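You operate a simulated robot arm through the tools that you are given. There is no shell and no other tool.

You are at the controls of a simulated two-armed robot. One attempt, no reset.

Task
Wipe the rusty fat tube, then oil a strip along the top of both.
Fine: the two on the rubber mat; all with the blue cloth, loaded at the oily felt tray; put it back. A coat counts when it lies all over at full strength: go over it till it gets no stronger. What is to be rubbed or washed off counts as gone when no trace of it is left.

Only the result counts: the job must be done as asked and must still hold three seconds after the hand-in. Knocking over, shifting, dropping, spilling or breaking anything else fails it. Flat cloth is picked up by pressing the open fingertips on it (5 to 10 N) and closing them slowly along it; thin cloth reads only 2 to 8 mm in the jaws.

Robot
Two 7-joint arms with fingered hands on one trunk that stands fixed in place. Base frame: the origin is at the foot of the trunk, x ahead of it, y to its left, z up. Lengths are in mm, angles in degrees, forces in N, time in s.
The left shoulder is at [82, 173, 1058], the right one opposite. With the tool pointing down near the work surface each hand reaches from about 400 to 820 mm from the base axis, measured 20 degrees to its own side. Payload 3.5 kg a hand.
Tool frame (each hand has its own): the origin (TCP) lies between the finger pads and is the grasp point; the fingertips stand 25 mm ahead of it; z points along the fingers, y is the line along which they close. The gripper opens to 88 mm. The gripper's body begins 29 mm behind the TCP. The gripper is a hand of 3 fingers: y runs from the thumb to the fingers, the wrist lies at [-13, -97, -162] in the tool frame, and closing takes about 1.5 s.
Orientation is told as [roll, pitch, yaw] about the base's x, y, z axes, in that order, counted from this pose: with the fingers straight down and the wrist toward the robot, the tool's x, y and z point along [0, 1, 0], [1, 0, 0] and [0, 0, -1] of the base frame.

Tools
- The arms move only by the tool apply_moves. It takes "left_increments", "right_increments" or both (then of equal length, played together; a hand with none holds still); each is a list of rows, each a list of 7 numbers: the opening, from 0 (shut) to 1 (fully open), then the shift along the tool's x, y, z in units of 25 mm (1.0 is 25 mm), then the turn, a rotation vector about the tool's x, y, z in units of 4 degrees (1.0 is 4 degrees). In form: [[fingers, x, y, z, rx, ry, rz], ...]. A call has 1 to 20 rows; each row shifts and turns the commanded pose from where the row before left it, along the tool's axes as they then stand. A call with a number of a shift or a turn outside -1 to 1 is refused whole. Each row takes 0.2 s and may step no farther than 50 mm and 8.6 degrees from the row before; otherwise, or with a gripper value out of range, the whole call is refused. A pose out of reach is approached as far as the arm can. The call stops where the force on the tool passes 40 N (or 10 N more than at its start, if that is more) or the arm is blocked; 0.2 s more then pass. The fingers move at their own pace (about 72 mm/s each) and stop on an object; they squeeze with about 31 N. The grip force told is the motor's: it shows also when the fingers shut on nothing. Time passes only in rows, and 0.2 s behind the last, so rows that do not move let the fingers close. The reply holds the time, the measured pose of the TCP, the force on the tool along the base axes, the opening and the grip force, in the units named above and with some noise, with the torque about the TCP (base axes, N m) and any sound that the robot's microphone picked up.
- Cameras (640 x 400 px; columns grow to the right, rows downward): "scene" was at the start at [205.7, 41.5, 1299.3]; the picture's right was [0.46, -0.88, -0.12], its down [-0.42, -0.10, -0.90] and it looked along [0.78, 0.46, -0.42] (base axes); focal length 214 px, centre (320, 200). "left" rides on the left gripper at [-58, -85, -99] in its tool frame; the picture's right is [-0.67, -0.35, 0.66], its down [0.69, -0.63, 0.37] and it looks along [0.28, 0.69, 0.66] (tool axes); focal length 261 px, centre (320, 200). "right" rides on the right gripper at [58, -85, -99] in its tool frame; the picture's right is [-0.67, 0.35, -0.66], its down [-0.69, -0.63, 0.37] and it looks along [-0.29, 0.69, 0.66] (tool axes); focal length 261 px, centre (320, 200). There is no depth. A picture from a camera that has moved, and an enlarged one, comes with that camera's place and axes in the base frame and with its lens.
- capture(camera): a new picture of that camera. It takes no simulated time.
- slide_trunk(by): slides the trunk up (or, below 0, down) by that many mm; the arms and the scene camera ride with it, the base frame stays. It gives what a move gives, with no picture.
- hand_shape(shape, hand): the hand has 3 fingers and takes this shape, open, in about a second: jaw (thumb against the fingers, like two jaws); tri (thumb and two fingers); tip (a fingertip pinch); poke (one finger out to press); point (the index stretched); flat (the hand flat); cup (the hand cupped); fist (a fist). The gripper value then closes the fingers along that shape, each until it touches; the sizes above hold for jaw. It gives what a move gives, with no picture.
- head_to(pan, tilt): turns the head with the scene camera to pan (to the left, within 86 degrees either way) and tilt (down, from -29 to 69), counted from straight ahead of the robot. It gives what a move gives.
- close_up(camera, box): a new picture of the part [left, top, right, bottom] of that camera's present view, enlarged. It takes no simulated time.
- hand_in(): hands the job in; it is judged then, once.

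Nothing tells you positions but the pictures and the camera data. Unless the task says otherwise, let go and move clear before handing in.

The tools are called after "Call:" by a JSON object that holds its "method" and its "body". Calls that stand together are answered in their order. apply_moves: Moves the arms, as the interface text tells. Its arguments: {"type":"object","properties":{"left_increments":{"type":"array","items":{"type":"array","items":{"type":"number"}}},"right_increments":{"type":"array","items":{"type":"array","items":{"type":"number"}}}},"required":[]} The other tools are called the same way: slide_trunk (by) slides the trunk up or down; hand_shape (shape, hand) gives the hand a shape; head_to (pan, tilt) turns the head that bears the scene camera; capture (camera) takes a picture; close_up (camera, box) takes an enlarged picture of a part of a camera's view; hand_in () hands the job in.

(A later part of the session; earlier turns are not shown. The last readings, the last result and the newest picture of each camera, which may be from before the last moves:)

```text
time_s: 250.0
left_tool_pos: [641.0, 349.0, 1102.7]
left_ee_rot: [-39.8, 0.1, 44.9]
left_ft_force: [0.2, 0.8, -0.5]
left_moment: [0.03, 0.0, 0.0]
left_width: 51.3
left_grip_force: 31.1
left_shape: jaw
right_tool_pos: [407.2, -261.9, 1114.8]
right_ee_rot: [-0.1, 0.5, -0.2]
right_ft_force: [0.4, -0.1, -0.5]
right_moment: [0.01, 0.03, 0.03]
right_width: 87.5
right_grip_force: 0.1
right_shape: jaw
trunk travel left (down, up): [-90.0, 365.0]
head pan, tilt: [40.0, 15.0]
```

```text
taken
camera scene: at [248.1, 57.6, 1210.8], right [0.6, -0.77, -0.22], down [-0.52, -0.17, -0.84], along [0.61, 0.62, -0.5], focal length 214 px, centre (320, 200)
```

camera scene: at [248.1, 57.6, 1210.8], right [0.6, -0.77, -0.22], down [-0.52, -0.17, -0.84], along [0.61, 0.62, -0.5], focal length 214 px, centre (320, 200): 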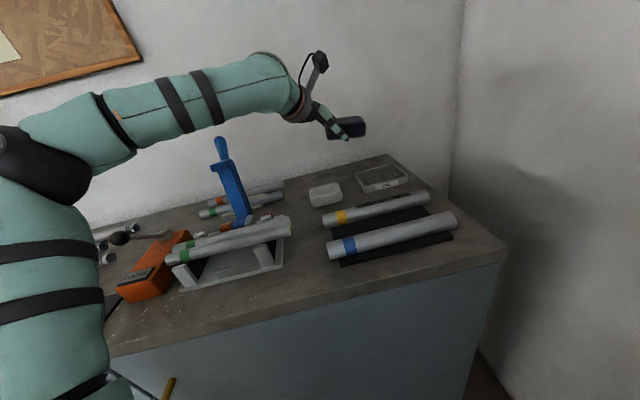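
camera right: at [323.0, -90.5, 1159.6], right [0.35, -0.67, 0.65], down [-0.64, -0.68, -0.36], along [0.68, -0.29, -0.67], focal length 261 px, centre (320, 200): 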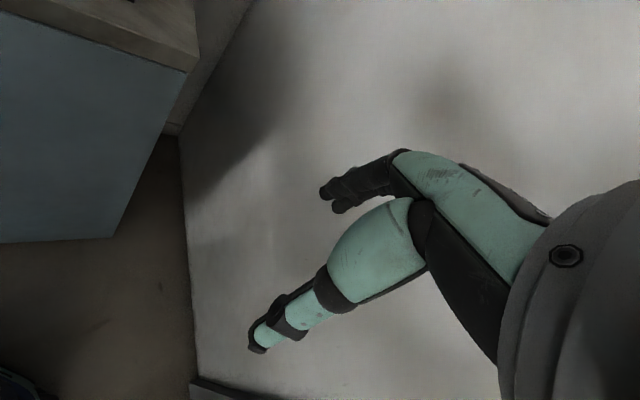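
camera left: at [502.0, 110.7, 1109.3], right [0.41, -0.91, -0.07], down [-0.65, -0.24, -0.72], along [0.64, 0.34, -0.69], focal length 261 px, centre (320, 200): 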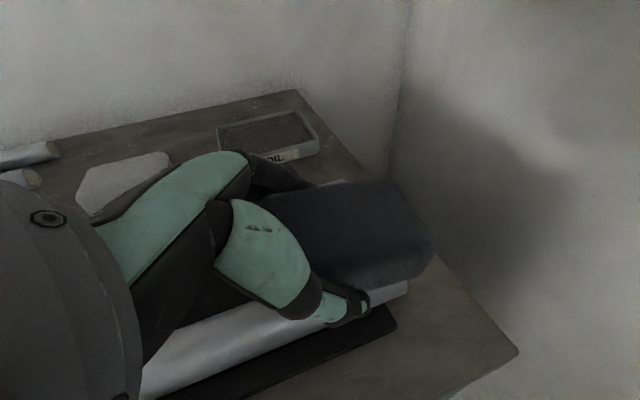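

Call:
{"method": "slide_trunk", "body": {"by": -56}}

Call:
{"method": "apply_moves", "body": {"left_increments": [[0.5, 0, 0, 0, -0.72, 0, -0.863], [0.5, 0, 0, 0, -0.72, 0, -0.863], [0.5, 0, 0, 0, -0.72, 0, -0.863], [0.5, 0.14, 0.83, -0.12, 0, 0, 0], [0.5, 0.14, 0.83, -0.12, 0, 0, 0], [0.5, 0.14, 0.83, -0.12, 0, 0, 0], [0.5, 0.14, 0.83, -0.12, 0, 0, 0], [0.5, 0.14, 0.83, -0.12, 0, 0, 0], [0.5, 0.14, 0.83, -0.12, 0, 0, 0], [0.5, 0.14, 0.83, -0.12, 0, 0, 0], [0.5, 0, 0, 0, 0, 0, 0]]}}

Call:
{"method": "capture", "body": {"camera": "scene"}}

Call:
{"method": "capture", "body": {"camera": "left"}}

```text
time_s: 251.0
left_tool_pos: [638.1, 347.8, 1049.6]
left_ee_rot: [-39.9, -0.1, 44.9]
left_ft_force: [0.0, 0.7, -0.7]
left_moment: [0.0, -0.02, -0.02]
left_width: 50.9
left_grip_force: 31.4
left_shape: jaw
right_tool_pos: [405.3, -261.3, 1060.1]
right_ee_rot: [-0.1, 0.5, -0.2]
right_ft_force: [0.3, 1.1, -0.7]
right_moment: [0.01, 0.0, 0.01]
right_width: 87.7
right_grip_force: 0.0
right_shape: jaw
trunk travel left (down, up): [-34.0, 421.0]
head pan, tilt: [40.0, 15.0]
```

```text
time_s: 253.4
left_tool_pos: [690.4, 491.0, 1046.9]
left_ee_rot: [-39.8, 0.0, 58.4]
left_ft_force: [-0.7, 0.1, -0.5]
left_moment: [0.02, 0.04, -0.04]
left_width: 50.9
left_grip_force: 30.7
left_shape: jaw
right_tool_pos: [405.6, -261.1, 1058.3]
right_ee_rot: [-0.2, 0.6, -0.1]
right_ft_force: [-0.2, 0.6, 0.2]
right_moment: [0.0, 0.0, -0.02]
right_width: 87.6
right_grip_force: 0.0
right_shape: jaw
trunk travel left (down, up): [-34.0, 421.0]
head pan, tilt: [40.0, 15.0]
```

```text
taken
camera scene: at [302.3, 56.9, 1120.2], right [0.58, -0.77, -0.29], down [-0.61, -0.17, -0.78], along [0.55, 0.62, -0.56], focal length 214 px, centre (320, 200)
```

scene: 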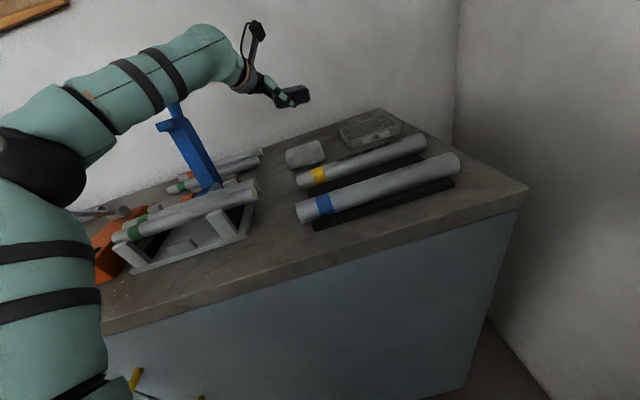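

```text
taken
camera left: at [629.9, 429.8, 1160.6], right [0.61, -0.79, -0.07], down [-0.58, -0.38, -0.72], along [0.54, 0.48, -0.69], focal length 261 px, centre (320, 200)
```

left: 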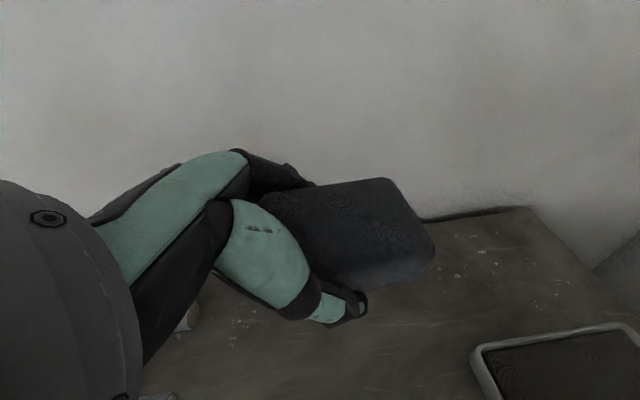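

I'm over the put-down spot. I'll descend, watching for sway.

Call:
{"method": "apply_moves", "body": {"left_increments": [[0.5, 0.41, 0, 0.49, 0, 0, 0], [0.5, 0.41, 0, 0.49, 0, 0, 0], [0.5, 0.41, 0, 0.49, 0, 0, 0], [0.5, 0.3, 0, 0.36, 0, 0, 0], [0.5, 0, 0, 0, 0, 0, 0]]}}

Call:
{"method": "apply_moves", "body": {"left_increments": [[0.5, 0.256, 0, 0.307, 0, 0, 0], [0.5, 0.256, 0, 0.307, 0, 0, 0], [0.5, 0.128, 0, 0.154, 0, 0, 0], [0.5, 0, 0, 0, 0, 0, 0]]}}

Call:
{"method": "capture", "body": {"camera": "left"}}

Call:
{"method": "close_up", "body": {"camera": "scene", "box": [200, 60, 380, 190]}}

```text
time_s: 254.6
left_tool_pos: [689.1, 490.3, 986.6]
left_ee_rot: [-39.8, 0.0, 58.4]
left_ft_force: [-0.5, -0.5, -0.5]
left_moment: [0.02, -0.01, 0.01]
left_width: 50.7
left_grip_force: 31.1
left_shape: jaw
right_tool_pos: [406.6, -262.8, 1058.4]
right_ee_rot: [-0.1, 0.7, -0.2]
right_ft_force: [0.8, -0.3, -0.6]
right_moment: [-0.02, -0.01, 0.01]
right_width: 88.0
right_grip_force: 0.0
right_shape: jaw
trunk travel left (down, up): [-34.0, 421.0]
head pan, tilt: [40.0, 15.0]
```

```text
time_s: 255.6
left_tool_pos: [689.2, 489.9, 962.5]
left_ee_rot: [-39.8, 0.1, 58.4]
left_ft_force: [0.1, 0.2, -1.0]
left_moment: [-0.03, -0.04, 0.0]
left_width: 50.5
left_grip_force: 31.2
left_shape: jaw
right_tool_pos: [406.5, -262.0, 1059.2]
right_ee_rot: [-0.1, 0.5, -0.2]
right_ft_force: [-0.9, 0.3, -0.1]
right_moment: [0.02, 0.01, 0.02]
right_width: 87.5
right_grip_force: 0.0
right_shape: jaw
trunk travel left (down, up): [-34.0, 421.0]
head pan, tilt: [40.0, 15.0]
```

```text
taken
camera left: at [629.8, 429.1, 1077.2], right [0.61, -0.79, -0.07], down [-0.58, -0.38, -0.72], along [0.54, 0.48, -0.69], focal length 261 px, centre (320, 200)
```

left: 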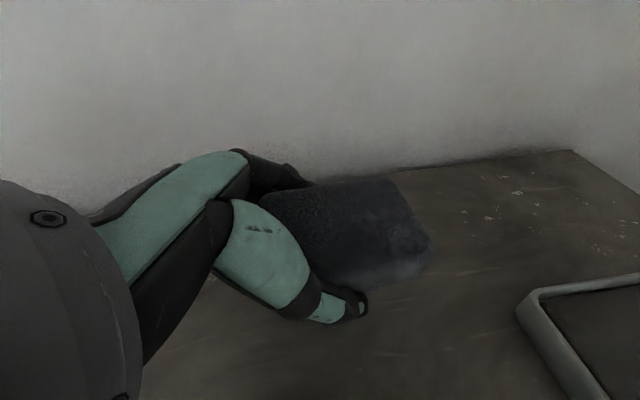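

```text
3.08 times, centred on (290, 125) of scene
camera zoom: at [302.5, 57.1, 1120.1], right [0.58, -0.77, -0.29], down [-0.61, -0.17, -0.78], along [0.55, 0.62, -0.56], focal length 660 px, centre (412, 431)
```

zoom: 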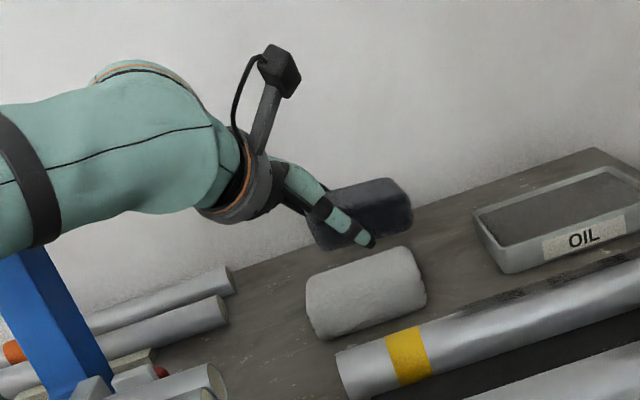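

Call:
{"method": "apply_moves", "body": {"left_increments": [[0.5, 0.128, 0, 0.154, 0, 0, 0], [0.5, 0.128, 0, 0.154, 0, 0, 0], [0.5, 0.06, 0, 0.072, 0, 0, 0], [0.5, 0, 0, 0, 0, 0, 0]]}}

Call:
{"method": "apply_moves", "body": {"left_increments": [[0.5, 0.038, 0, 0.046, 0, 0, 0], [0.5, 0, 0, 0, 0, 0, 0]]}}

Call:
{"method": "apply_moves", "body": {"left_increments": [[0.5, 0.038, 0, 0.046, 0, 0, 0], [0.5, 0, 0, 0, 0, 0, 0]]}}

```text
time_s: 256.6
left_tool_pos: [689.7, 489.6, 950.8]
left_ee_rot: [-39.9, 0.1, 58.4]
left_ft_force: [-0.5, 0.4, -1.2]
left_moment: [-0.04, 0.04, 0.02]
left_width: 51.1
left_grip_force: 30.9
left_shape: jaw
right_tool_pos: [407.4, -260.9, 1059.2]
right_ee_rot: [-0.1, 0.6, -0.2]
right_ft_force: [0.8, 0.5, 0.0]
right_moment: [-0.06, -0.01, 0.0]
right_width: 87.6
right_grip_force: 0.0
right_shape: jaw
trunk travel left (down, up): [-34.0, 421.0]
head pan, tilt: [40.0, 15.0]
```

```text
time_s: 257.2
left_tool_pos: [690.0, 490.2, 949.6]
left_ee_rot: [-39.7, 0.1, 58.4]
left_ft_force: [-0.7, -0.3, -0.4]
left_moment: [-0.01, 0.0, 0.02]
left_width: 50.7
left_grip_force: 30.8
left_shape: jaw
right_tool_pos: [405.7, -261.4, 1058.4]
right_ee_rot: [-0.1, 0.5, -0.2]
right_ft_force: [0.0, -0.3, 0.5]
right_moment: [0.03, -0.02, 0.02]
right_width: 87.9
right_grip_force: 0.0
right_shape: jaw
trunk travel left (down, up): [-34.0, 421.0]
head pan, tilt: [40.0, 15.0]
```

```text
time_s: 257.8
left_tool_pos: [689.3, 489.6, 948.4]
left_ee_rot: [-39.8, 0.1, 58.4]
left_ft_force: [0.8, -0.1, 1.7]
left_moment: [0.05, -0.05, 0.02]
left_width: 50.7
left_grip_force: 31.1
left_shape: jaw
right_tool_pos: [406.7, -261.6, 1059.7]
right_ee_rot: [-0.1, 0.6, -0.3]
right_ft_force: [0.0, 1.1, -0.5]
right_moment: [-0.02, -0.01, 0.0]
right_width: 87.6
right_grip_force: 0.1
right_shape: jaw
trunk travel left (down, up): [-34.0, 421.0]
head pan, tilt: [40.0, 15.0]
```

Call:
{"method": "apply_moves", "body": {"left_increments": [[0.65, 0, 0, 0, 0, 0, 0], [0.75, 0, 0, 0, 0, 0, 0], [0.85, 0, 0, 0, 0, 0, 0], [0.95, 0, 0, 0, 0, 0, 0], [1, 0, 0, 0, 0, 0, 0], [1, 0, 0, 0, 0, 0, 0]]}}

Call:
{"method": "capture", "body": {"camera": "left"}}

Call:
{"method": "close_up", "body": {"camera": "scene", "box": [220, 70, 360, 170]}}

```text
time_s: 259.2
left_tool_pos: [689.8, 489.0, 948.0]
left_ee_rot: [-39.8, 0.0, 58.4]
left_ft_force: [0.1, -0.9, 0.3]
left_moment: [-0.03, 0.02, 0.01]
left_width: 87.7
left_grip_force: 0.1
left_shape: jaw
right_tool_pos: [405.6, -261.9, 1059.3]
right_ee_rot: [0.0, 0.6, -0.2]
right_ft_force: [0.0, -0.5, 0.8]
right_moment: [0.0, 0.02, -0.02]
right_width: 87.8
right_grip_force: 0.1
right_shape: jaw
trunk travel left (down, up): [-34.0, 421.0]
head pan, tilt: [40.0, 15.0]
```

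```text
taken
camera left: at [629.8, 428.0, 1062.0], right [0.61, -0.79, -0.07], down [-0.58, -0.38, -0.72], along [0.54, 0.48, -0.69], focal length 261 px, centre (320, 200)
```

left: 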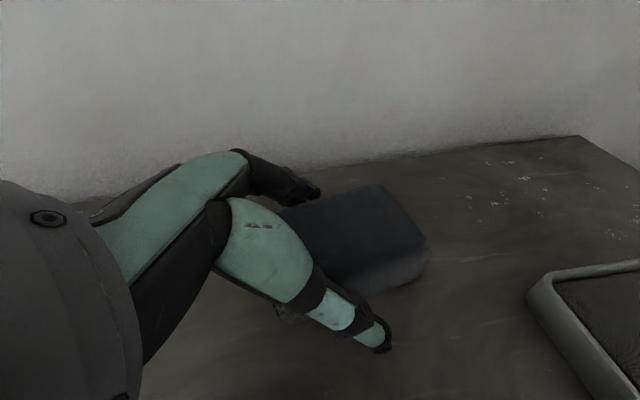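

```text
4.00 times, centred on (290, 120) of scene
camera zoom: at [302.4, 57.0, 1120.1], right [0.58, -0.77, -0.29], down [-0.61, -0.17, -0.78], along [0.55, 0.62, -0.56], focal length 858 px, centre (440, 520)
```

zoom: 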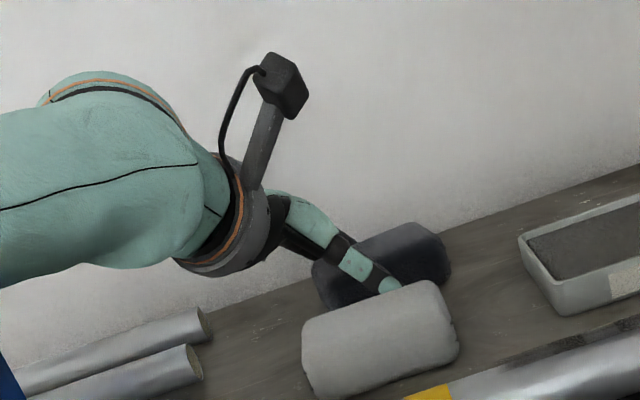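

The pad lies flat on the bench again. I'll shift about 10 mm toward its middle, rise 5 mm for more protrusion, and grip again.

Call:
{"method": "apply_moves", "body": {"left_increments": [[1, -0.218, 0, 0.05, 0, 0, 0], [1, -0.218, 0, 0.05, 0, 0, 0], [1, 0, 0, 0, 0, 0, 0], [0.9, 0, 0, 0, 0, 0, 0], [0.82, 0, 0, 0, 0, 0, 0], [0.75, 0, 0, 0, 0, 0, 0], [0.7, 0, 0, 0, 0, 0, 0], [0.65, 0, 0, 0, 0, 0, 0], [0.6, 0, 0, 0, 0, 0, 0], [0.55, 0, 0, 0, 0, 0, 0], [0.45, 0, 0, 0, 0, 0, 0], [0.45, 0, 0, 0, 0, 0, 0]]}}

Call:
{"method": "capture", "body": {"camera": "left"}}

Call:
{"method": "close_up", "body": {"camera": "scene", "box": [220, 70, 360, 170]}}

```text
time_s: 261.8
left_tool_pos: [697.3, 485.2, 953.2]
left_ee_rot: [-39.8, 0.2, 58.4]
left_ft_force: [-0.4, -0.1, 0.2]
left_moment: [-0.02, -0.03, -0.03]
left_width: 53.2
left_grip_force: 31.6
left_shape: jaw
right_tool_pos: [406.7, -261.2, 1058.7]
right_ee_rot: [-0.1, 0.6, -0.3]
right_ft_force: [0.2, 0.2, -0.8]
right_moment: [0.02, -0.01, 0.01]
right_width: 87.5
right_grip_force: 0.1
right_shape: jaw
trunk travel left (down, up): [-34.0, 421.0]
head pan, tilt: [40.0, 15.0]
```

```text
taken
camera left: at [638.7, 423.3, 1067.6], right [0.61, -0.79, -0.07], down [-0.58, -0.38, -0.72], along [0.54, 0.48, -0.69], focal length 261 px, centre (320, 200)
```

left: 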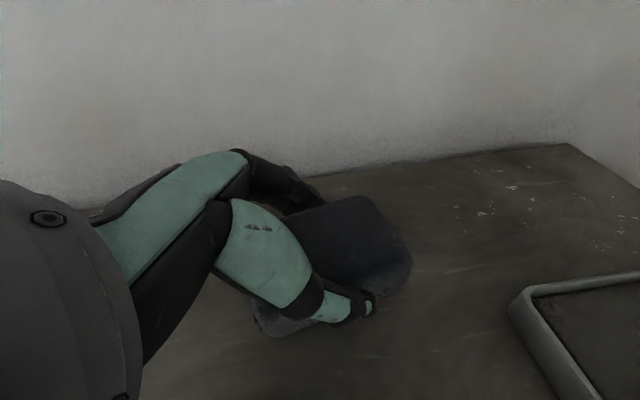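

```text
4.00 times, centred on (290, 120) of scene
camera zoom: at [302.5, 57.1, 1120.0], right [0.58, -0.77, -0.29], down [-0.61, -0.17, -0.78], along [0.55, 0.62, -0.56], focal length 858 px, centre (440, 520)
```

zoom: 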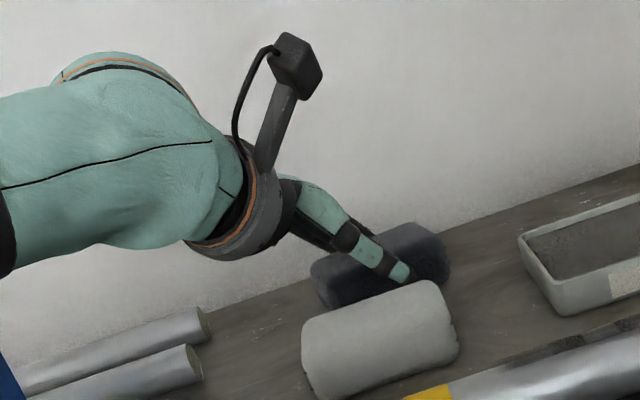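

The grip is good again at 53 mm. I'll lift, turn back to yaw 45°, move to the middle of the bench and raise the trunk for the blue tube.

Call:
{"method": "apply_moves", "body": {"left_increments": [[0.45, -0.256, 0, -0.307, 0, 0, 0], [0.45, -0.41, 0, -0.49, 0, 0, 0], [0.45, -0.41, 0, -0.49, 0, 0, 0], [0.45, -0.41, 0, -0.49, 0, 0, 0], [0.45, -0.41, 0, -0.49, 0, 0, 0], [0.45, -0.41, 0, -0.49, 0, 0, 0], [0.45, -0.14, -0.83, 0.12, 0, 0, 0], [0.45, -0.14, -0.83, 0.12, 0, 0, 0], [0.45, -0.14, -0.83, 0.12, 0, 0, 0], [0.45, -0.14, -0.83, 0.12, 0, 0, 0], [0.45, -0.14, -0.83, 0.12, 0, 0, 0], [0.45, -0.14, -0.83, 0.12, 0, 0, 0], [0.45, -0.14, -0.83, 0.12, 0, 0, 0], [0.45, 0, 0, 0, 0.72, 0, 0.863], [0.45, 0, 0, 0, 0.72, 0, 0.863], [0.45, 0, 0, 0, 0.72, 0, 0.863]]}}

Call:
{"method": "capture", "body": {"camera": "left"}}

Call:
{"method": "capture", "body": {"camera": "scene"}}

```text
time_s: 265.2
left_tool_pos: [649.4, 343.9, 1041.3]
left_ee_rot: [-39.9, 0.1, 44.8]
left_ft_force: [-0.4, 0.8, -1.4]
left_moment: [-0.02, 0.0, -0.02]
left_width: 53.8
left_grip_force: 31.1
left_shape: jaw
right_tool_pos: [407.2, -260.5, 1058.8]
right_ee_rot: [0.0, 0.6, -0.2]
right_ft_force: [-0.4, 0.2, -0.7]
right_moment: [0.0, -0.01, -0.01]
right_width: 87.6
right_grip_force: 0.0
right_shape: jaw
trunk travel left (down, up): [-34.0, 421.0]
head pan, tilt: [40.0, 15.0]
```

```text
taken
camera left: at [576.4, 298.7, 1155.9], right [0.41, -0.91, -0.07], down [-0.65, -0.24, -0.72], along [0.64, 0.34, -0.69], focal length 261 px, centre (320, 200)
```

left: 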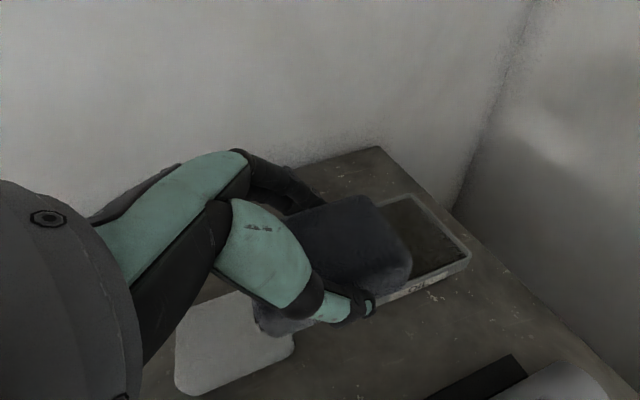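

```text
taken
camera scene: at [302.6, 57.5, 1120.0], right [0.58, -0.77, -0.29], down [-0.61, -0.17, -0.78], along [0.55, 0.62, -0.56], focal length 214 px, centre (320, 200)
```

scene: 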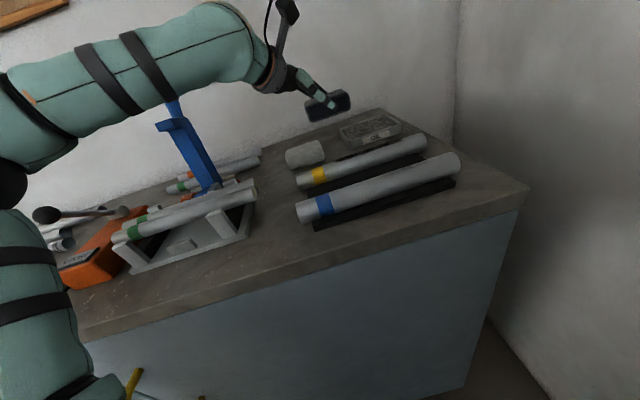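

I'm close to the tray, so I'll reload now with the fresh grip: trunk down 34 mm, then over the tray.

Call:
{"method": "apply_moves", "body": {"left_increments": [[0.45, -0.384, 0, -0.46, 0, 0, 0], [0.45, -0.384, 0, -0.46, 0, 0, 0]]}}

Call:
{"method": "slide_trunk", "body": {"by": -34}}

Call:
{"method": "apply_moves", "body": {"left_increments": [[0.45, 0, 0, 0, 0.67, 0, 0.79], [0.45, 0, 0, 0, 0.67, 0, 0.79], [0.45, -0.44, 0.52, 0.4, 0, 0, 0], [0.45, -0.44, 0.52, 0.4, 0, 0, 0], [0.45, -0.44, 0.52, 0.4, 0, 0, 0], [0.45, -0.44, 0.52, 0.4, 0, 0, 0], [0.45, -0.44, 0.52, 0.4, 0, 0, 0], [0.45, 0, 0, 0, 0, 0, 0]]}}

Call:
{"method": "capture", "body": {"camera": "left"}}

```text
time_s: 265.8
left_tool_pos: [648.9, 343.0, 1071.5]
left_ee_rot: [-39.9, 0.0, 44.9]
left_ft_force: [0.2, 0.9, -0.5]
left_moment: [0.01, -0.02, 0.02]
left_width: 53.4
left_grip_force: 31.3
left_shape: jaw
right_tool_pos: [407.0, -261.8, 1059.1]
right_ee_rot: [-0.1, 0.6, -0.2]
right_ft_force: [-0.1, 1.1, -0.1]
right_moment: [-0.01, -0.01, 0.0]
right_width: 87.4
right_grip_force: 0.0
right_shape: jaw
trunk travel left (down, up): [-34.0, 421.0]
head pan, tilt: [40.0, 15.0]
```

```text
time_s: 266.6
left_tool_pos: [646.1, 343.1, 1039.2]
left_ee_rot: [-39.8, 0.1, 44.9]
left_ft_force: [0.0, 0.7, 0.0]
left_moment: [-0.02, -0.04, -0.01]
left_width: 53.4
left_grip_force: 30.8
left_shape: jaw
right_tool_pos: [405.2, -262.1, 1026.8]
right_ee_rot: [-0.1, 0.3, -0.2]
right_ft_force: [0.4, -0.1, -0.2]
right_moment: [-0.03, 0.0, -0.02]
right_width: 87.5
right_grip_force: 0.0
right_shape: jaw
trunk travel left (down, up): [0.0, 455.0]
head pan, tilt: [40.0, 15.0]
```

```text
time_s: 268.4
left_tool_pos: [744.2, 322.9, 1033.4]
left_ee_rot: [-40.0, 0.0, 36.6]
left_ft_force: [-0.9, -0.1, -1.0]
left_moment: [0.01, -0.02, 0.03]
left_width: 53.7
left_grip_force: 30.9
left_shape: jaw
right_tool_pos: [406.5, -260.9, 1024.5]
right_ee_rot: [-0.1, 0.7, -0.3]
right_ft_force: [-0.2, -0.2, 0.1]
right_moment: [-0.01, -0.01, -0.02]
right_width: 88.1
right_grip_force: 0.1
right_shape: jaw
trunk travel left (down, up): [0.0, 455.0]
head pan, tilt: [40.0, 15.0]
```

```text
taken
camera left: at [666.0, 289.1, 1148.2], right [0.28, -0.96, -0.07], down [-0.68, -0.14, -0.72], along [0.68, 0.25, -0.69], focal length 261 px, centre (320, 200)
```

left: 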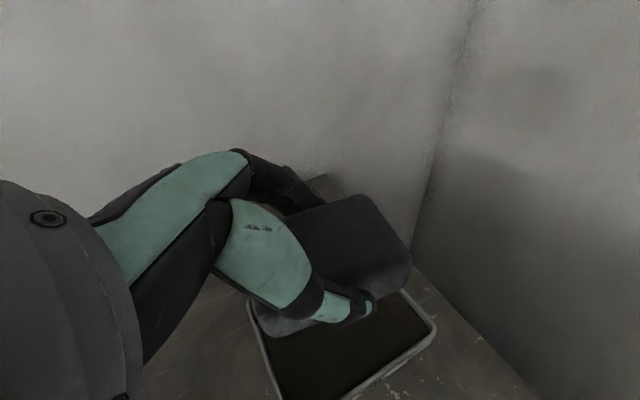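

The pad is over the tray. I'll turn the hand 4° to square the pad with the tray, shift 5 mm nearer, and descend.

Call:
{"method": "apply_moves", "body": {"left_increments": [[0.45, 0, 0, 0, -0.7, 0, -0.84], [0.45, -0.1, -0.19, 0.09, 0, 0, 0], [0.45, 0.352, 0, 0.422, 0, 0, 0], [0.45, 0.352, 0, 0.422, 0, 0, 0], [0.45, 0.352, 0, 0.422, 0, 0, 0], [0.45, 0.3, 0, 0.36, 0, 0, 0], [0.45, 0, 0, 0, 0, 0, 0]]}}

Call:
{"method": "capture", "body": {"camera": "left"}}

Call:
{"method": "apply_moves", "body": {"left_increments": [[0.45, 0.064, 0, 0.077, 0, 0, 0], [0.45, 0.064, 0, 0.077, 0, 0, 0], [0.45, 0, 0, 0, 0, 0, 0]]}}

```text
time_s: 269.9
left_tool_pos: [743.4, 318.0, 981.3]
left_ee_rot: [-39.8, 0.1, 40.9]
left_ft_force: [0.2, 0.2, -0.6]
left_moment: [0.0, 0.0, -0.04]
left_width: 53.4
left_grip_force: 31.0
left_shape: jaw
right_tool_pos: [406.7, -261.8, 1025.6]
right_ee_rot: [-0.1, 0.7, -0.3]
right_ft_force: [-0.1, -0.6, -0.6]
right_moment: [-0.01, -0.01, 0.0]
right_width: 87.8
right_grip_force: 0.1
right_shape: jaw
trunk travel left (down, up): [0.0, 455.0]
head pan, tilt: [40.0, 15.0]
```

```text
taken
camera left: at [668.3, 277.9, 1095.6], right [0.35, -0.93, -0.07], down [-0.67, -0.19, -0.72], along [0.66, 0.3, -0.69], focal length 261 px, centre (320, 200)
```

left: 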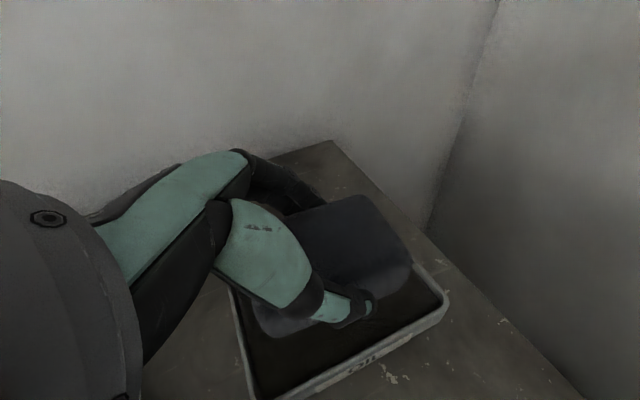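

```text
time_s: 270.8
left_tool_pos: [743.4, 317.4, 977.0]
left_ee_rot: [-39.8, 0.1, 41.0]
left_ft_force: [0.0, 0.2, -1.1]
left_moment: [-0.03, 0.01, 0.01]
left_width: 53.4
left_grip_force: 31.3
left_shape: jaw
right_tool_pos: [406.7, -262.0, 1024.1]
right_ee_rot: [-0.1, 0.6, -0.2]
right_ft_force: [-0.4, -0.1, 0.3]
right_moment: [-0.01, -0.03, -0.01]
right_width: 87.5
right_grip_force: 0.1
right_shape: jaw
trunk travel left (down, up): [0.0, 455.0]
head pan, tilt: [40.0, 15.0]
```

Call:
{"method": "apply_moves", "body": {"left_increments": [[0.45, 0.064, 0, 0.077, 0, 0, 0], [0.45, 0, 0, 0, 0, 0, 0]]}}

Call:
{"method": "apply_moves", "body": {"left_increments": [[0.45, 0.064, 0, 0.077, 0, 0, 0], [0.45, 0, 0, 0, 0, 0, 0]]}}

Call:
{"method": "apply_moves", "body": {"left_increments": [[0.45, 0.051, 0, 0.061, 0, 0, 0], [0.45, 0, 0, 0, 0, 0, 0]]}}

```text
time_s: 271.4
left_tool_pos: [743.6, 317.6, 973.3]
left_ee_rot: [-39.8, 0.1, 40.9]
left_ft_force: [0.8, 0.7, -0.4]
left_moment: [0.0, 0.01, -0.01]
left_width: 53.5
left_grip_force: 31.3
left_shape: jaw
right_tool_pos: [406.5, -262.0, 1024.2]
right_ee_rot: [0.0, 0.7, -0.2]
right_ft_force: [-0.4, 0.4, -0.1]
right_moment: [0.0, -0.01, 0.03]
right_width: 87.6
right_grip_force: 0.1
right_shape: jaw
trunk travel left (down, up): [0.0, 455.0]
head pan, tilt: [40.0, 15.0]
```

```text
time_s: 271.9
left_tool_pos: [744.0, 317.2, 971.7]
left_ee_rot: [-39.8, 0.1, 41.0]
left_ft_force: [-0.8, 0.6, 0.4]
left_moment: [0.0, -0.05, -0.02]
left_width: 53.5
left_grip_force: 30.7
left_shape: jaw
right_tool_pos: [406.8, -261.5, 1024.6]
right_ee_rot: [-0.1, 0.6, -0.2]
right_ft_force: [0.4, 0.1, -0.5]
right_moment: [-0.01, 0.02, 0.0]
right_width: 87.6
right_grip_force: 0.1
right_shape: jaw
trunk travel left (down, up): [0.0, 455.0]
head pan, tilt: [40.0, 15.0]
```

```text
time_s: 272.6
left_tool_pos: [743.2, 316.2, 971.6]
left_ee_rot: [-39.9, 0.0, 41.0]
left_ft_force: [1.5, 2.8, 8.3]
left_moment: [0.01, -0.11, 0.02]
left_width: 53.1
left_grip_force: 31.4
left_shape: jaw
right_tool_pos: [405.5, -260.8, 1025.7]
right_ee_rot: [-0.1, 0.5, -0.1]
right_ft_force: [-0.7, 0.4, -0.4]
right_moment: [0.0, -0.01, -0.01]
right_width: 87.8
right_grip_force: 0.1
right_shape: jaw
trunk travel left (down, up): [0.0, 455.0]
head pan, tilt: [40.0, 15.0]
```

Call:
{"method": "apply_moves", "body": {"left_increments": [[0.45, 0.015, 0, 0.018, 0, 0, 0], [0.45, -0.1, 0, 0.083, 0, 0, 0], [0.45, 0.1, 0, -0.083, 0, 0, 0], [0.45, 0.1, 0, -0.083, 0, 0, 0], [0.45, -0.1, 0, 0.083, 0, 0, 0], [0.45, 0, 0.15, 0, 0, 0, 0], [0.45, 0, -0.15, 0, 0, 0, 0], [0.45, 0, -0.15, 0, 0, 0, 0], [0.45, 0, 0.15, 0, 0, 0, 0], [0.45, -0.1, 0, 0.083, 0, 0, 0], [0.45, 0.1, 0, -0.083, 0, 0, 0], [0.45, 0.1, 0, -0.083, 0, 0, 0], [0.45, -0.1, 0, 0.083, 0, 0, 0], [0.45, 0, 0, 0, 0, 0, 0], [0.45, 0, 0, 0, 0, 0, 0]]}}

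Call:
{"method": "capture", "body": {"camera": "left"}}

```text
time_s: 275.8
left_tool_pos: [741.8, 316.5, 970.8]
left_ee_rot: [-39.9, 0.1, 41.0]
left_ft_force: [-2.3, 1.9, 7.9]
left_moment: [0.02, -0.1, -0.04]
left_width: 53.1
left_grip_force: 31.1
left_shape: jaw
right_tool_pos: [405.5, -261.4, 1025.9]
right_ee_rot: [0.0, 0.5, -0.2]
right_ft_force: [-0.4, -1.0, 0.7]
right_moment: [0.0, 0.0, 0.0]
right_width: 87.6
right_grip_force: 0.1
right_shape: jaw
trunk travel left (down, up): [0.0, 455.0]
head pan, tilt: [40.0, 15.0]
```

```text
taken
camera left: at [666.5, 276.9, 1084.9], right [0.35, -0.93, -0.07], down [-0.67, -0.19, -0.72], along [0.66, 0.3, -0.69], focal length 261 px, centre (320, 200)
```

left: 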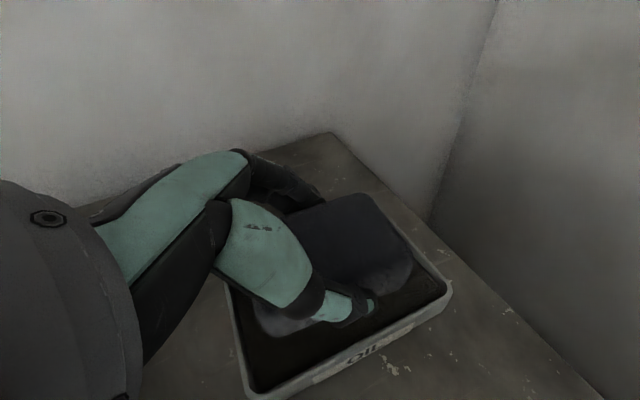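

Reloaded. I'll lift out and head to the blue tube.

Call:
{"method": "apply_moves", "body": {"left_increments": [[0.45, -0.2, 0, -0.24, 0, 0, 0], [0.45, -0.36, 0, -0.43, 0, 0, 0], [0.45, -0.36, 0, -0.43, 0, 0, 0], [0.45, -0.36, 0, -0.43, 0, 0, 0], [0.45, -0.36, 0, -0.43, 0, 0, 0], [0.45, 0, 0, 0, -0.65, 0, -0.77], [0.45, 0, -0.85, 0, 0, 0, 0], [0.45, 0, -0.85, 0, 0, 0, 0], [0.45, 0, -0.85, 0, 0, 0, 0], [0.45, 0, -0.85, 0, 0, 0, 0], [0.45, 0, -0.85, 0, 0, 0, 0], [0.45, 0, -0.85, 0, 0, 0, 0]]}}

Call:
{"method": "slide_trunk", "body": {"by": 90}}

Call:
{"method": "apply_moves", "body": {"left_increments": [[0.45, 0.1, -0.85, 0.1, 0, 0, 0], [0.45, 0.1, -0.85, 0.1, 0, 0, 0], [0.45, 0.1, -0.85, 0.1, 0, 0, 0], [0.45, 0.1, -0.85, 0.1, 0, 0, 0], [0.45, 0, 0, 0, 0, 0, 0]]}}

Call:
{"method": "capture", "body": {"camera": "scene"}}

Call:
{"method": "capture", "body": {"camera": "left"}}

```text
time_s: 278.4
left_tool_pos: [652.3, 226.8, 1033.0]
left_ee_rot: [-39.8, 0.1, 45.1]
left_ft_force: [0.7, 0.6, 0.3]
left_moment: [-0.02, -0.01, -0.03]
left_width: 53.2
left_grip_force: 31.0
left_shape: jaw
right_tool_pos: [405.6, -261.3, 1025.2]
right_ee_rot: [0.0, 0.7, -0.1]
right_ft_force: [0.9, -0.4, -0.9]
right_moment: [0.01, -0.02, 0.01]
right_width: 87.7
right_grip_force: 0.0
right_shape: jaw
trunk travel left (down, up): [0.0, 455.0]
head pan, tilt: [40.0, 15.0]
```

```text
time_s: 279.6
left_tool_pos: [654.9, 226.9, 1121.8]
left_ee_rot: [-39.7, 0.1, 45.0]
left_ft_force: [-0.2, -0.2, -1.4]
left_moment: [-0.01, 0.01, 0.02]
left_width: 53.3
left_grip_force: 31.0
left_shape: jaw
right_tool_pos: [408.5, -262.9, 1113.9]
right_ee_rot: [-0.1, 0.7, -0.2]
right_ft_force: [0.3, -0.9, -0.8]
right_moment: [0.0, 0.01, -0.01]
right_width: 87.5
right_grip_force: 0.0
right_shape: jaw
trunk travel left (down, up): [-90.0, 365.0]
head pan, tilt: [40.0, 15.0]
```

```text
time_s: 280.8
left_tool_pos: [593.8, 167.6, 1110.3]
left_ee_rot: [-39.7, 0.1, 45.0]
left_ft_force: [0.9, 0.2, 0.3]
left_moment: [0.01, -0.02, -0.01]
left_width: 53.3
left_grip_force: 31.3
left_shape: jaw
right_tool_pos: [407.5, -261.4, 1115.8]
right_ee_rot: [-0.1, 0.7, -0.2]
right_ft_force: [-0.2, -0.3, -0.8]
right_moment: [0.03, -0.02, 0.04]
right_width: 87.7
right_grip_force: 0.0
right_shape: jaw
trunk travel left (down, up): [-90.0, 365.0]
head pan, tilt: [40.0, 15.0]
```

```text
taken
camera scene: at [248.1, 57.2, 1210.9], right [0.6, -0.77, -0.22], down [-0.52, -0.17, -0.84], along [0.61, 0.62, -0.5], focal length 214 px, centre (320, 200)
```

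scene: 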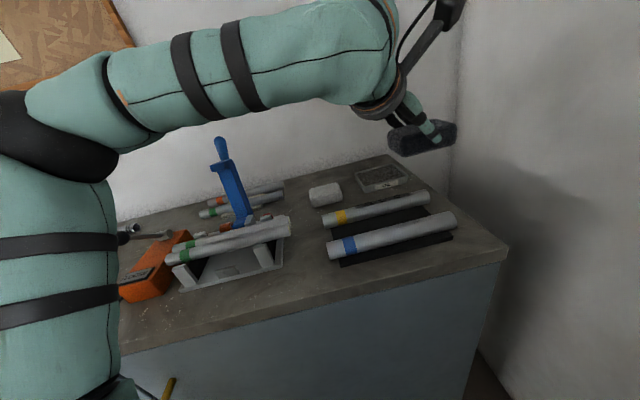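

```text
taken
camera left: at [520.8, 123.1, 1224.0], right [0.41, -0.91, -0.07], down [-0.65, -0.24, -0.72], along [0.63, 0.35, -0.69], focal length 261 px, centre (320, 200)
```

left: 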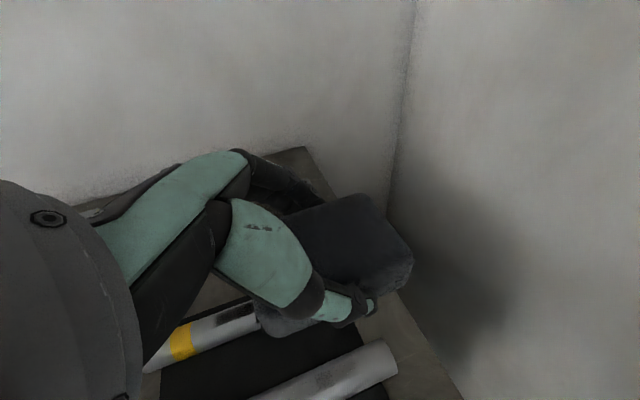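

Call:
{"method": "close_up", "body": {"camera": "left", "box": [140, 290, 440, 400]}}

Call:
{"method": "close_up", "body": {"camera": "scene", "box": [315, 160, 475, 280]}}

```text
2.13 times, centred on (290, 345) of left
camera zoom: at [520.8, 123.1, 1224.0], right [0.41, -0.91, -0.07], down [-0.65, -0.24, -0.72], along [0.63, 0.35, -0.69], focal length 556 px, centre (384, -109)
```

zoom: 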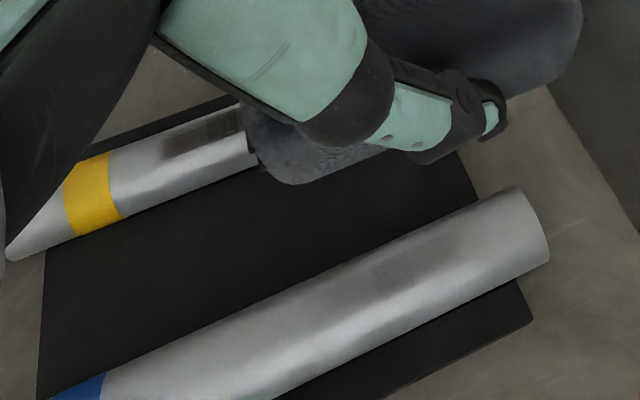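

```text
3.33 times, centred on (395, 220) of scene
camera zoom: at [248.1, 57.2, 1210.9], right [0.6, -0.77, -0.22], down [-0.52, -0.17, -0.84], along [0.61, 0.62, -0.5], focal length 715 px, centre (70, 133)
```

zoom: 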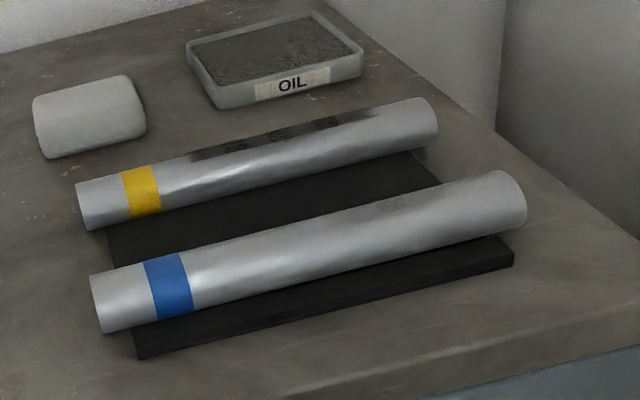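

The brief touch already left a faint trace in two sections, showing that the coat zone lies along q≈515. I'll descend on that line at p≈290.

Call:
{"method": "apply_moves", "body": {"left_increments": [[0.45, 0.695, -0.25, 0.657, 0, 0, 0], [0.45, 0.695, -0.25, 0.657, 0, 0, 0], [0.45, 0.695, -0.25, 0.657, 0, 0, 0], [0.45, 0.695, -0.25, 0.657, 0, 0, 0], [0.45, 0.256, 0, 0.307, 0, 0, 0], [0.45, 0.128, 0, 0.154, 0, 0, 0], [0.45, 0, 0, 0, 0, 0, 0]]}}

Call:
{"method": "apply_moves", "body": {"left_increments": [[0.45, 0.128, 0, 0.154, 0, 0, 0], [0.45, 0.064, 0, 0.077, 0, 0, 0], [0.45, 0, 0, 0, 0, 0, 0]]}}

Call:
{"method": "apply_moves", "body": {"left_increments": [[0.45, 0.064, 0, 0.077, 0, 0, 0], [0.45, 0, 0, 0, 0, 0, 0]]}}

```text
time_s: 282.4
left_tool_pos: [568.4, 157.4, 999.6]
left_ee_rot: [-39.8, 0.1, 44.9]
left_ft_force: [-0.2, -0.2, -0.7]
left_moment: [0.01, 0.02, 0.01]
left_width: 53.1
left_grip_force: 30.9
left_shape: jaw
right_tool_pos: [407.3, -261.9, 1114.9]
right_ee_rot: [-0.1, 0.6, -0.2]
right_ft_force: [-0.9, -0.5, -0.5]
right_moment: [0.03, 0.0, 0.04]
right_width: 87.7
right_grip_force: 0.0
right_shape: jaw
trunk travel left (down, up): [-90.0, 365.0]
head pan, tilt: [40.0, 15.0]
```

```text
time_s: 283.2
left_tool_pos: [567.2, 158.3, 991.0]
left_ee_rot: [-39.7, 0.0, 45.0]
left_ft_force: [-0.3, 0.5, -0.5]
left_moment: [-0.06, 0.01, 0.0]
left_width: 53.1
left_grip_force: 31.1
left_shape: jaw
right_tool_pos: [406.7, -261.9, 1115.8]
right_ee_rot: [-0.1, 0.6, -0.1]
right_ft_force: [0.3, -0.3, 0.6]
right_moment: [0.02, 0.02, -0.02]
right_width: 87.7
right_grip_force: 0.0
right_shape: jaw
trunk travel left (down, up): [-90.0, 365.0]
head pan, tilt: [40.0, 15.0]
```

```text
time_s: 283.8
left_tool_pos: [568.0, 157.9, 988.7]
left_ee_rot: [-39.7, 0.1, 45.1]
left_ft_force: [0.4, -0.9, 0.2]
left_moment: [-0.01, 0.02, 0.04]
left_width: 53.4
left_grip_force: 30.9
left_shape: jaw
right_tool_pos: [405.4, -260.7, 1114.8]
right_ee_rot: [-0.1, 0.5, -0.2]
right_ft_force: [0.3, -1.3, 0.1]
right_moment: [0.04, 0.01, -0.01]
right_width: 87.5
right_grip_force: 0.0
right_shape: jaw
trunk travel left (down, up): [-90.0, 365.0]
head pan, tilt: [40.0, 15.0]
```

Call:
{"method": "apply_moves", "body": {"left_increments": [[0.45, 0.051, 0, 0.061, 0, 0, 0], [0.45, 0, 0, 0, 0, 0, 0]]}}

Call:
{"method": "apply_moves", "body": {"left_increments": [[0.45, 0.038, 0, 0.046, 0, 0, 0], [0.45, 0, 0, 0, 0, 0, 0]]}}

```text
time_s: 284.4
left_tool_pos: [567.5, 158.0, 987.5]
left_ee_rot: [-39.9, 0.0, 45.0]
left_ft_force: [0.0, -0.8, -0.3]
left_moment: [0.0, 0.0, -0.04]
left_width: 53.2
left_grip_force: 31.3
left_shape: jaw
right_tool_pos: [406.6, -261.5, 1114.1]
right_ee_rot: [-0.1, 0.6, -0.2]
right_ft_force: [0.1, 1.2, -0.2]
right_moment: [0.0, 0.02, -0.01]
right_width: 87.8
right_grip_force: 0.0
right_shape: jaw
trunk travel left (down, up): [-90.0, 365.0]
head pan, tilt: [40.0, 15.0]
```

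```text
time_s: 285.0
left_tool_pos: [566.3, 158.1, 985.9]
left_ee_rot: [-40.0, 0.0, 44.9]
left_ft_force: [1.1, 0.3, 2.3]
left_moment: [-0.04, -0.04, 0.0]
left_width: 53.1
left_grip_force: 30.5
left_shape: jaw
right_tool_pos: [406.9, -261.2, 1115.1]
right_ee_rot: [0.0, 0.6, -0.3]
right_ft_force: [-0.7, 0.1, 1.3]
right_moment: [-0.03, 0.04, 0.01]
right_width: 87.3
right_grip_force: 0.0
right_shape: jaw
trunk travel left (down, up): [-90.0, 365.0]
head pan, tilt: [40.0, 15.0]
```

Call:
{"method": "apply_moves", "body": {"left_increments": [[0.45, 0.026, 0, 0.031, 0, 0, 0], [0.45, -0.2, 0, 0.167, 0, 0, 0], [0.45, -0.2, 0, 0.167, 0, 0, 0], [0.45, 0.2, 0, -0.167, 0, 0, 0], [0.45, 0.2, 0, -0.167, 0, 0, 0], [0.45, 0.2, 0, -0.167, 0, 0, 0], [0.45, 0.2, 0, -0.167, 0, 0, 0], [0.45, 0.2, 0, -0.167, 0, 0, 0], [0.45, 0.2, 0, -0.167, 0, 0, 0], [0.45, 0.2, 0, -0.167, 0, 0, 0], [0.45, 0.2, 0, -0.167, 0, 0, 0], [0.45, 0.2, 0, -0.167, 0, 0, 0], [0.45, 0.2, 0, -0.167, 0, 0, 0], [0.45, 0.2, 0, -0.167, 0, 0, 0], [0.45, 0.2, 0, -0.167, 0, 0, 0], [0.45, 0.2, 0, -0.167, 0, 0, 0]]}}

Call:
{"method": "apply_moves", "body": {"left_increments": [[0.45, 0.2, 0, -0.167, 0, 0, 0], [0.45, 0.2, 0, -0.167, 0, 0, 0], [0.45, 0.2, 0, -0.167, 0, 0, 0], [0.45, 0.2, 0, -0.167, 0, 0, 0], [0.45, 0.2, 0, -0.167, 0, 0, 0], [0.45, 0.2, 0, -0.167, 0, 0, 0], [0.45, 0.2, 0, -0.167, 0, 0, 0]]}}

Call:
{"method": "close_up", "body": {"camera": "left", "box": [380, 150, 600, 310]}}

Call:
{"method": "capture", "body": {"camera": "scene"}}

```text
time_s: 288.4
left_tool_pos: [517.0, 209.2, 986.2]
left_ee_rot: [-39.8, 0.1, 44.9]
left_ft_force: [-0.8, -0.2, 0.0]
left_moment: [0.01, 0.02, -0.02]
left_width: 53.2
left_grip_force: 31.4
left_shape: jaw
right_tool_pos: [407.3, -261.3, 1114.2]
right_ee_rot: [-0.1, 0.6, -0.2]
right_ft_force: [-0.3, -0.6, 0.5]
right_moment: [-0.02, -0.04, 0.02]
right_width: 87.6
right_grip_force: 0.1
right_shape: jaw
trunk travel left (down, up): [-90.0, 365.0]
head pan, tilt: [40.0, 15.0]
```

```text
time_s: 290.0
left_tool_pos: [483.8, 240.3, 985.1]
left_ee_rot: [-39.8, 0.1, 45.0]
left_ft_force: [1.3, -1.6, 4.4]
left_moment: [-0.04, -0.09, -0.03]
left_width: 53.0
left_grip_force: 31.0
left_shape: jaw
right_tool_pos: [405.7, -261.3, 1115.5]
right_ee_rot: [-0.1, 0.5, -0.2]
right_ft_force: [1.0, 0.9, 0.0]
right_moment: [0.0, -0.01, -0.03]
right_width: 87.9
right_grip_force: 0.1
right_shape: jaw
trunk travel left (down, up): [-90.0, 365.0]
head pan, tilt: [40.0, 15.0]
```

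```text
2.50 times, centred on (490, 230) of left
camera zoom: at [411.3, 195.4, 1099.5], right [0.41, -0.91, -0.07], down [-0.65, -0.24, -0.72], along [0.63, 0.35, -0.69], focal length 652 px, centre (-105, 125)
```

zoom: 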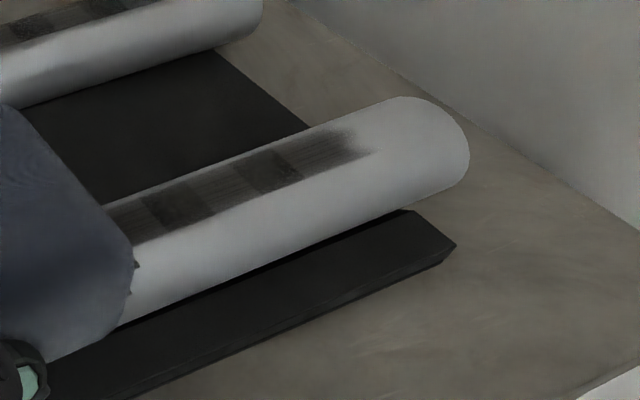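

```text
taken
camera scene: at [247.3, 56.7, 1211.2], right [0.6, -0.77, -0.22], down [-0.52, -0.17, -0.84], along [0.61, 0.62, -0.5], focal length 214 px, centre (320, 200)
```

scene: 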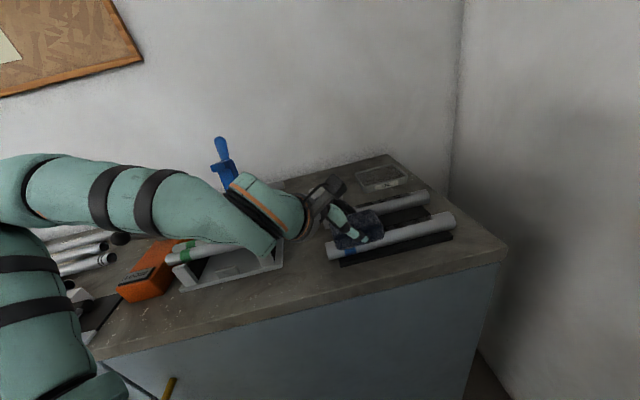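

The blue strip is forming. I'll continue with dense passes.

Call:
{"method": "apply_moves", "body": {"left_increments": [[0.45, -0.19, 0, 0.18, 0, 0, 0], [0.45, -0.2, 0, 0.167, 0, 0, 0], [0.45, -0.2, 0, 0.167, 0, 0, 0], [0.45, -0.2, 0, 0.167, 0, 0, 0], [0.45, -0.2, 0, 0.167, 0, 0, 0], [0.45, -0.2, 0, 0.167, 0, 0, 0], [0.45, -0.2, 0, 0.167, 0, 0, 0], [0.45, -0.2, 0, 0.167, 0, 0, 0], [0.45, -0.2, 0, 0.167, 0, 0, 0], [0.45, -0.2, 0, 0.167, 0, 0, 0], [0.45, -0.2, 0, 0.167, 0, 0, 0], [0.45, -0.2, 0, 0.167, 0, 0, 0], [0.45, -0.2, 0, 0.167, 0, 0, 0], [0.45, -0.2, 0, 0.167, 0, 0, 0], [0.45, -0.2, 0, 0.167, 0, 0, 0], [0.45, -0.2, 0, 0.167, 0, 0, 0], [0.45, -0.2, 0, 0.167, 0, 0, 0], [0.45, -0.2, 0, 0.167, 0, 0, 0], [0.45, -0.2, 0, 0.167, 0, 0, 0], [0.45, -0.2, 0, 0.167, 0, 0, 0]]}}

Call:
{"method": "apply_moves", "body": {"left_increments": [[0.45, 0.22, 0, -0.145, 0, 0, 0], [0.45, 0.2, 0, -0.167, 0, 0, 0], [0.45, 0.2, 0, -0.167, 0, 0, 0], [0.45, 0.2, 0, -0.167, 0, 0, 0], [0.45, 0.2, 0, -0.167, 0, 0, 0], [0.45, 0.2, 0, -0.167, 0, 0, 0], [0.45, 0.2, 0, -0.167, 0, 0, 0], [0.45, 0.2, 0, -0.167, 0, 0, 0], [0.45, 0.2, 0, -0.167, 0, 0, 0], [0.45, 0.2, 0, -0.167, 0, 0, 0], [0.45, 0.2, 0, -0.167, 0, 0, 0], [0.45, 0.2, 0, -0.167, 0, 0, 0], [0.45, 0.2, 0, -0.167, 0, 0, 0], [0.45, 0.2, 0, -0.167, 0, 0, 0], [0.45, 0.2, 0, -0.167, 0, 0, 0], [0.45, 0.2, 0, -0.167, 0, 0, 0], [0.45, 0.2, 0, -0.167, 0, 0, 0], [0.45, 0.2, 0, -0.167, 0, 0, 0], [0.45, 0.2, 0, -0.167, 0, 0, 0]]}}

Call:
{"method": "close_up", "body": {"camera": "left", "box": [380, 150, 600, 310]}}

```text
time_s: 294.2
left_tool_pos: [577.3, 150.1, 984.7]
left_ee_rot: [-39.8, 0.1, 45.1]
left_ft_force: [-0.9, -0.1, 1.3]
left_moment: [0.0, 0.0, -0.01]
left_width: 52.9
left_grip_force: 30.9
left_shape: jaw
right_tool_pos: [406.0, -261.2, 1115.7]
right_ee_rot: [-0.1, 0.6, -0.2]
right_ft_force: [0.3, -0.3, -0.3]
right_moment: [0.0, 0.01, 0.02]
right_width: 87.8
right_grip_force: 0.1
right_shape: jaw
trunk travel left (down, up): [-90.0, 365.0]
head pan, tilt: [40.0, 15.0]
```

```text
time_s: 298.2
left_tool_pos: [487.4, 237.5, 983.9]
left_ee_rot: [-40.0, 0.2, 44.9]
left_ft_force: [0.7, -1.3, 3.0]
left_moment: [-0.04, -0.04, 0.01]
left_width: 53.0
left_grip_force: 31.2
left_shape: jaw
right_tool_pos: [406.8, -262.9, 1114.8]
right_ee_rot: [-0.2, 0.6, -0.2]
right_ft_force: [-0.6, -0.6, -0.9]
right_moment: [0.01, 0.0, -0.01]
right_width: 87.9
right_grip_force: 0.0
right_shape: jaw
trunk travel left (down, up): [-90.0, 365.0]
head pan, tilt: [40.0, 15.0]
```

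```text
2.50 times, centred on (490, 230) of left
camera zoom: at [416.3, 191.7, 1098.5], right [0.41, -0.91, -0.07], down [-0.65, -0.24, -0.72], along [0.63, 0.35, -0.69], focal length 652 px, centre (-105, 125)
```

zoom: 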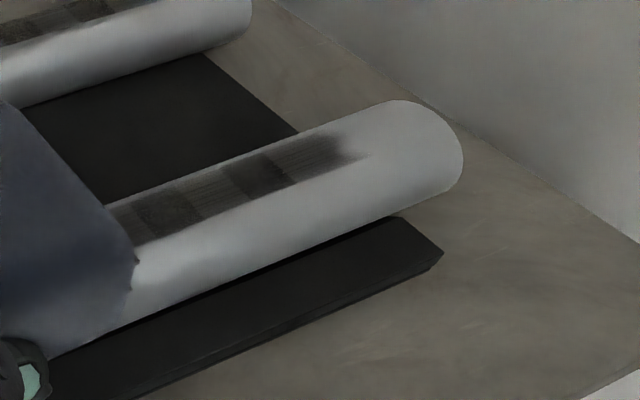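

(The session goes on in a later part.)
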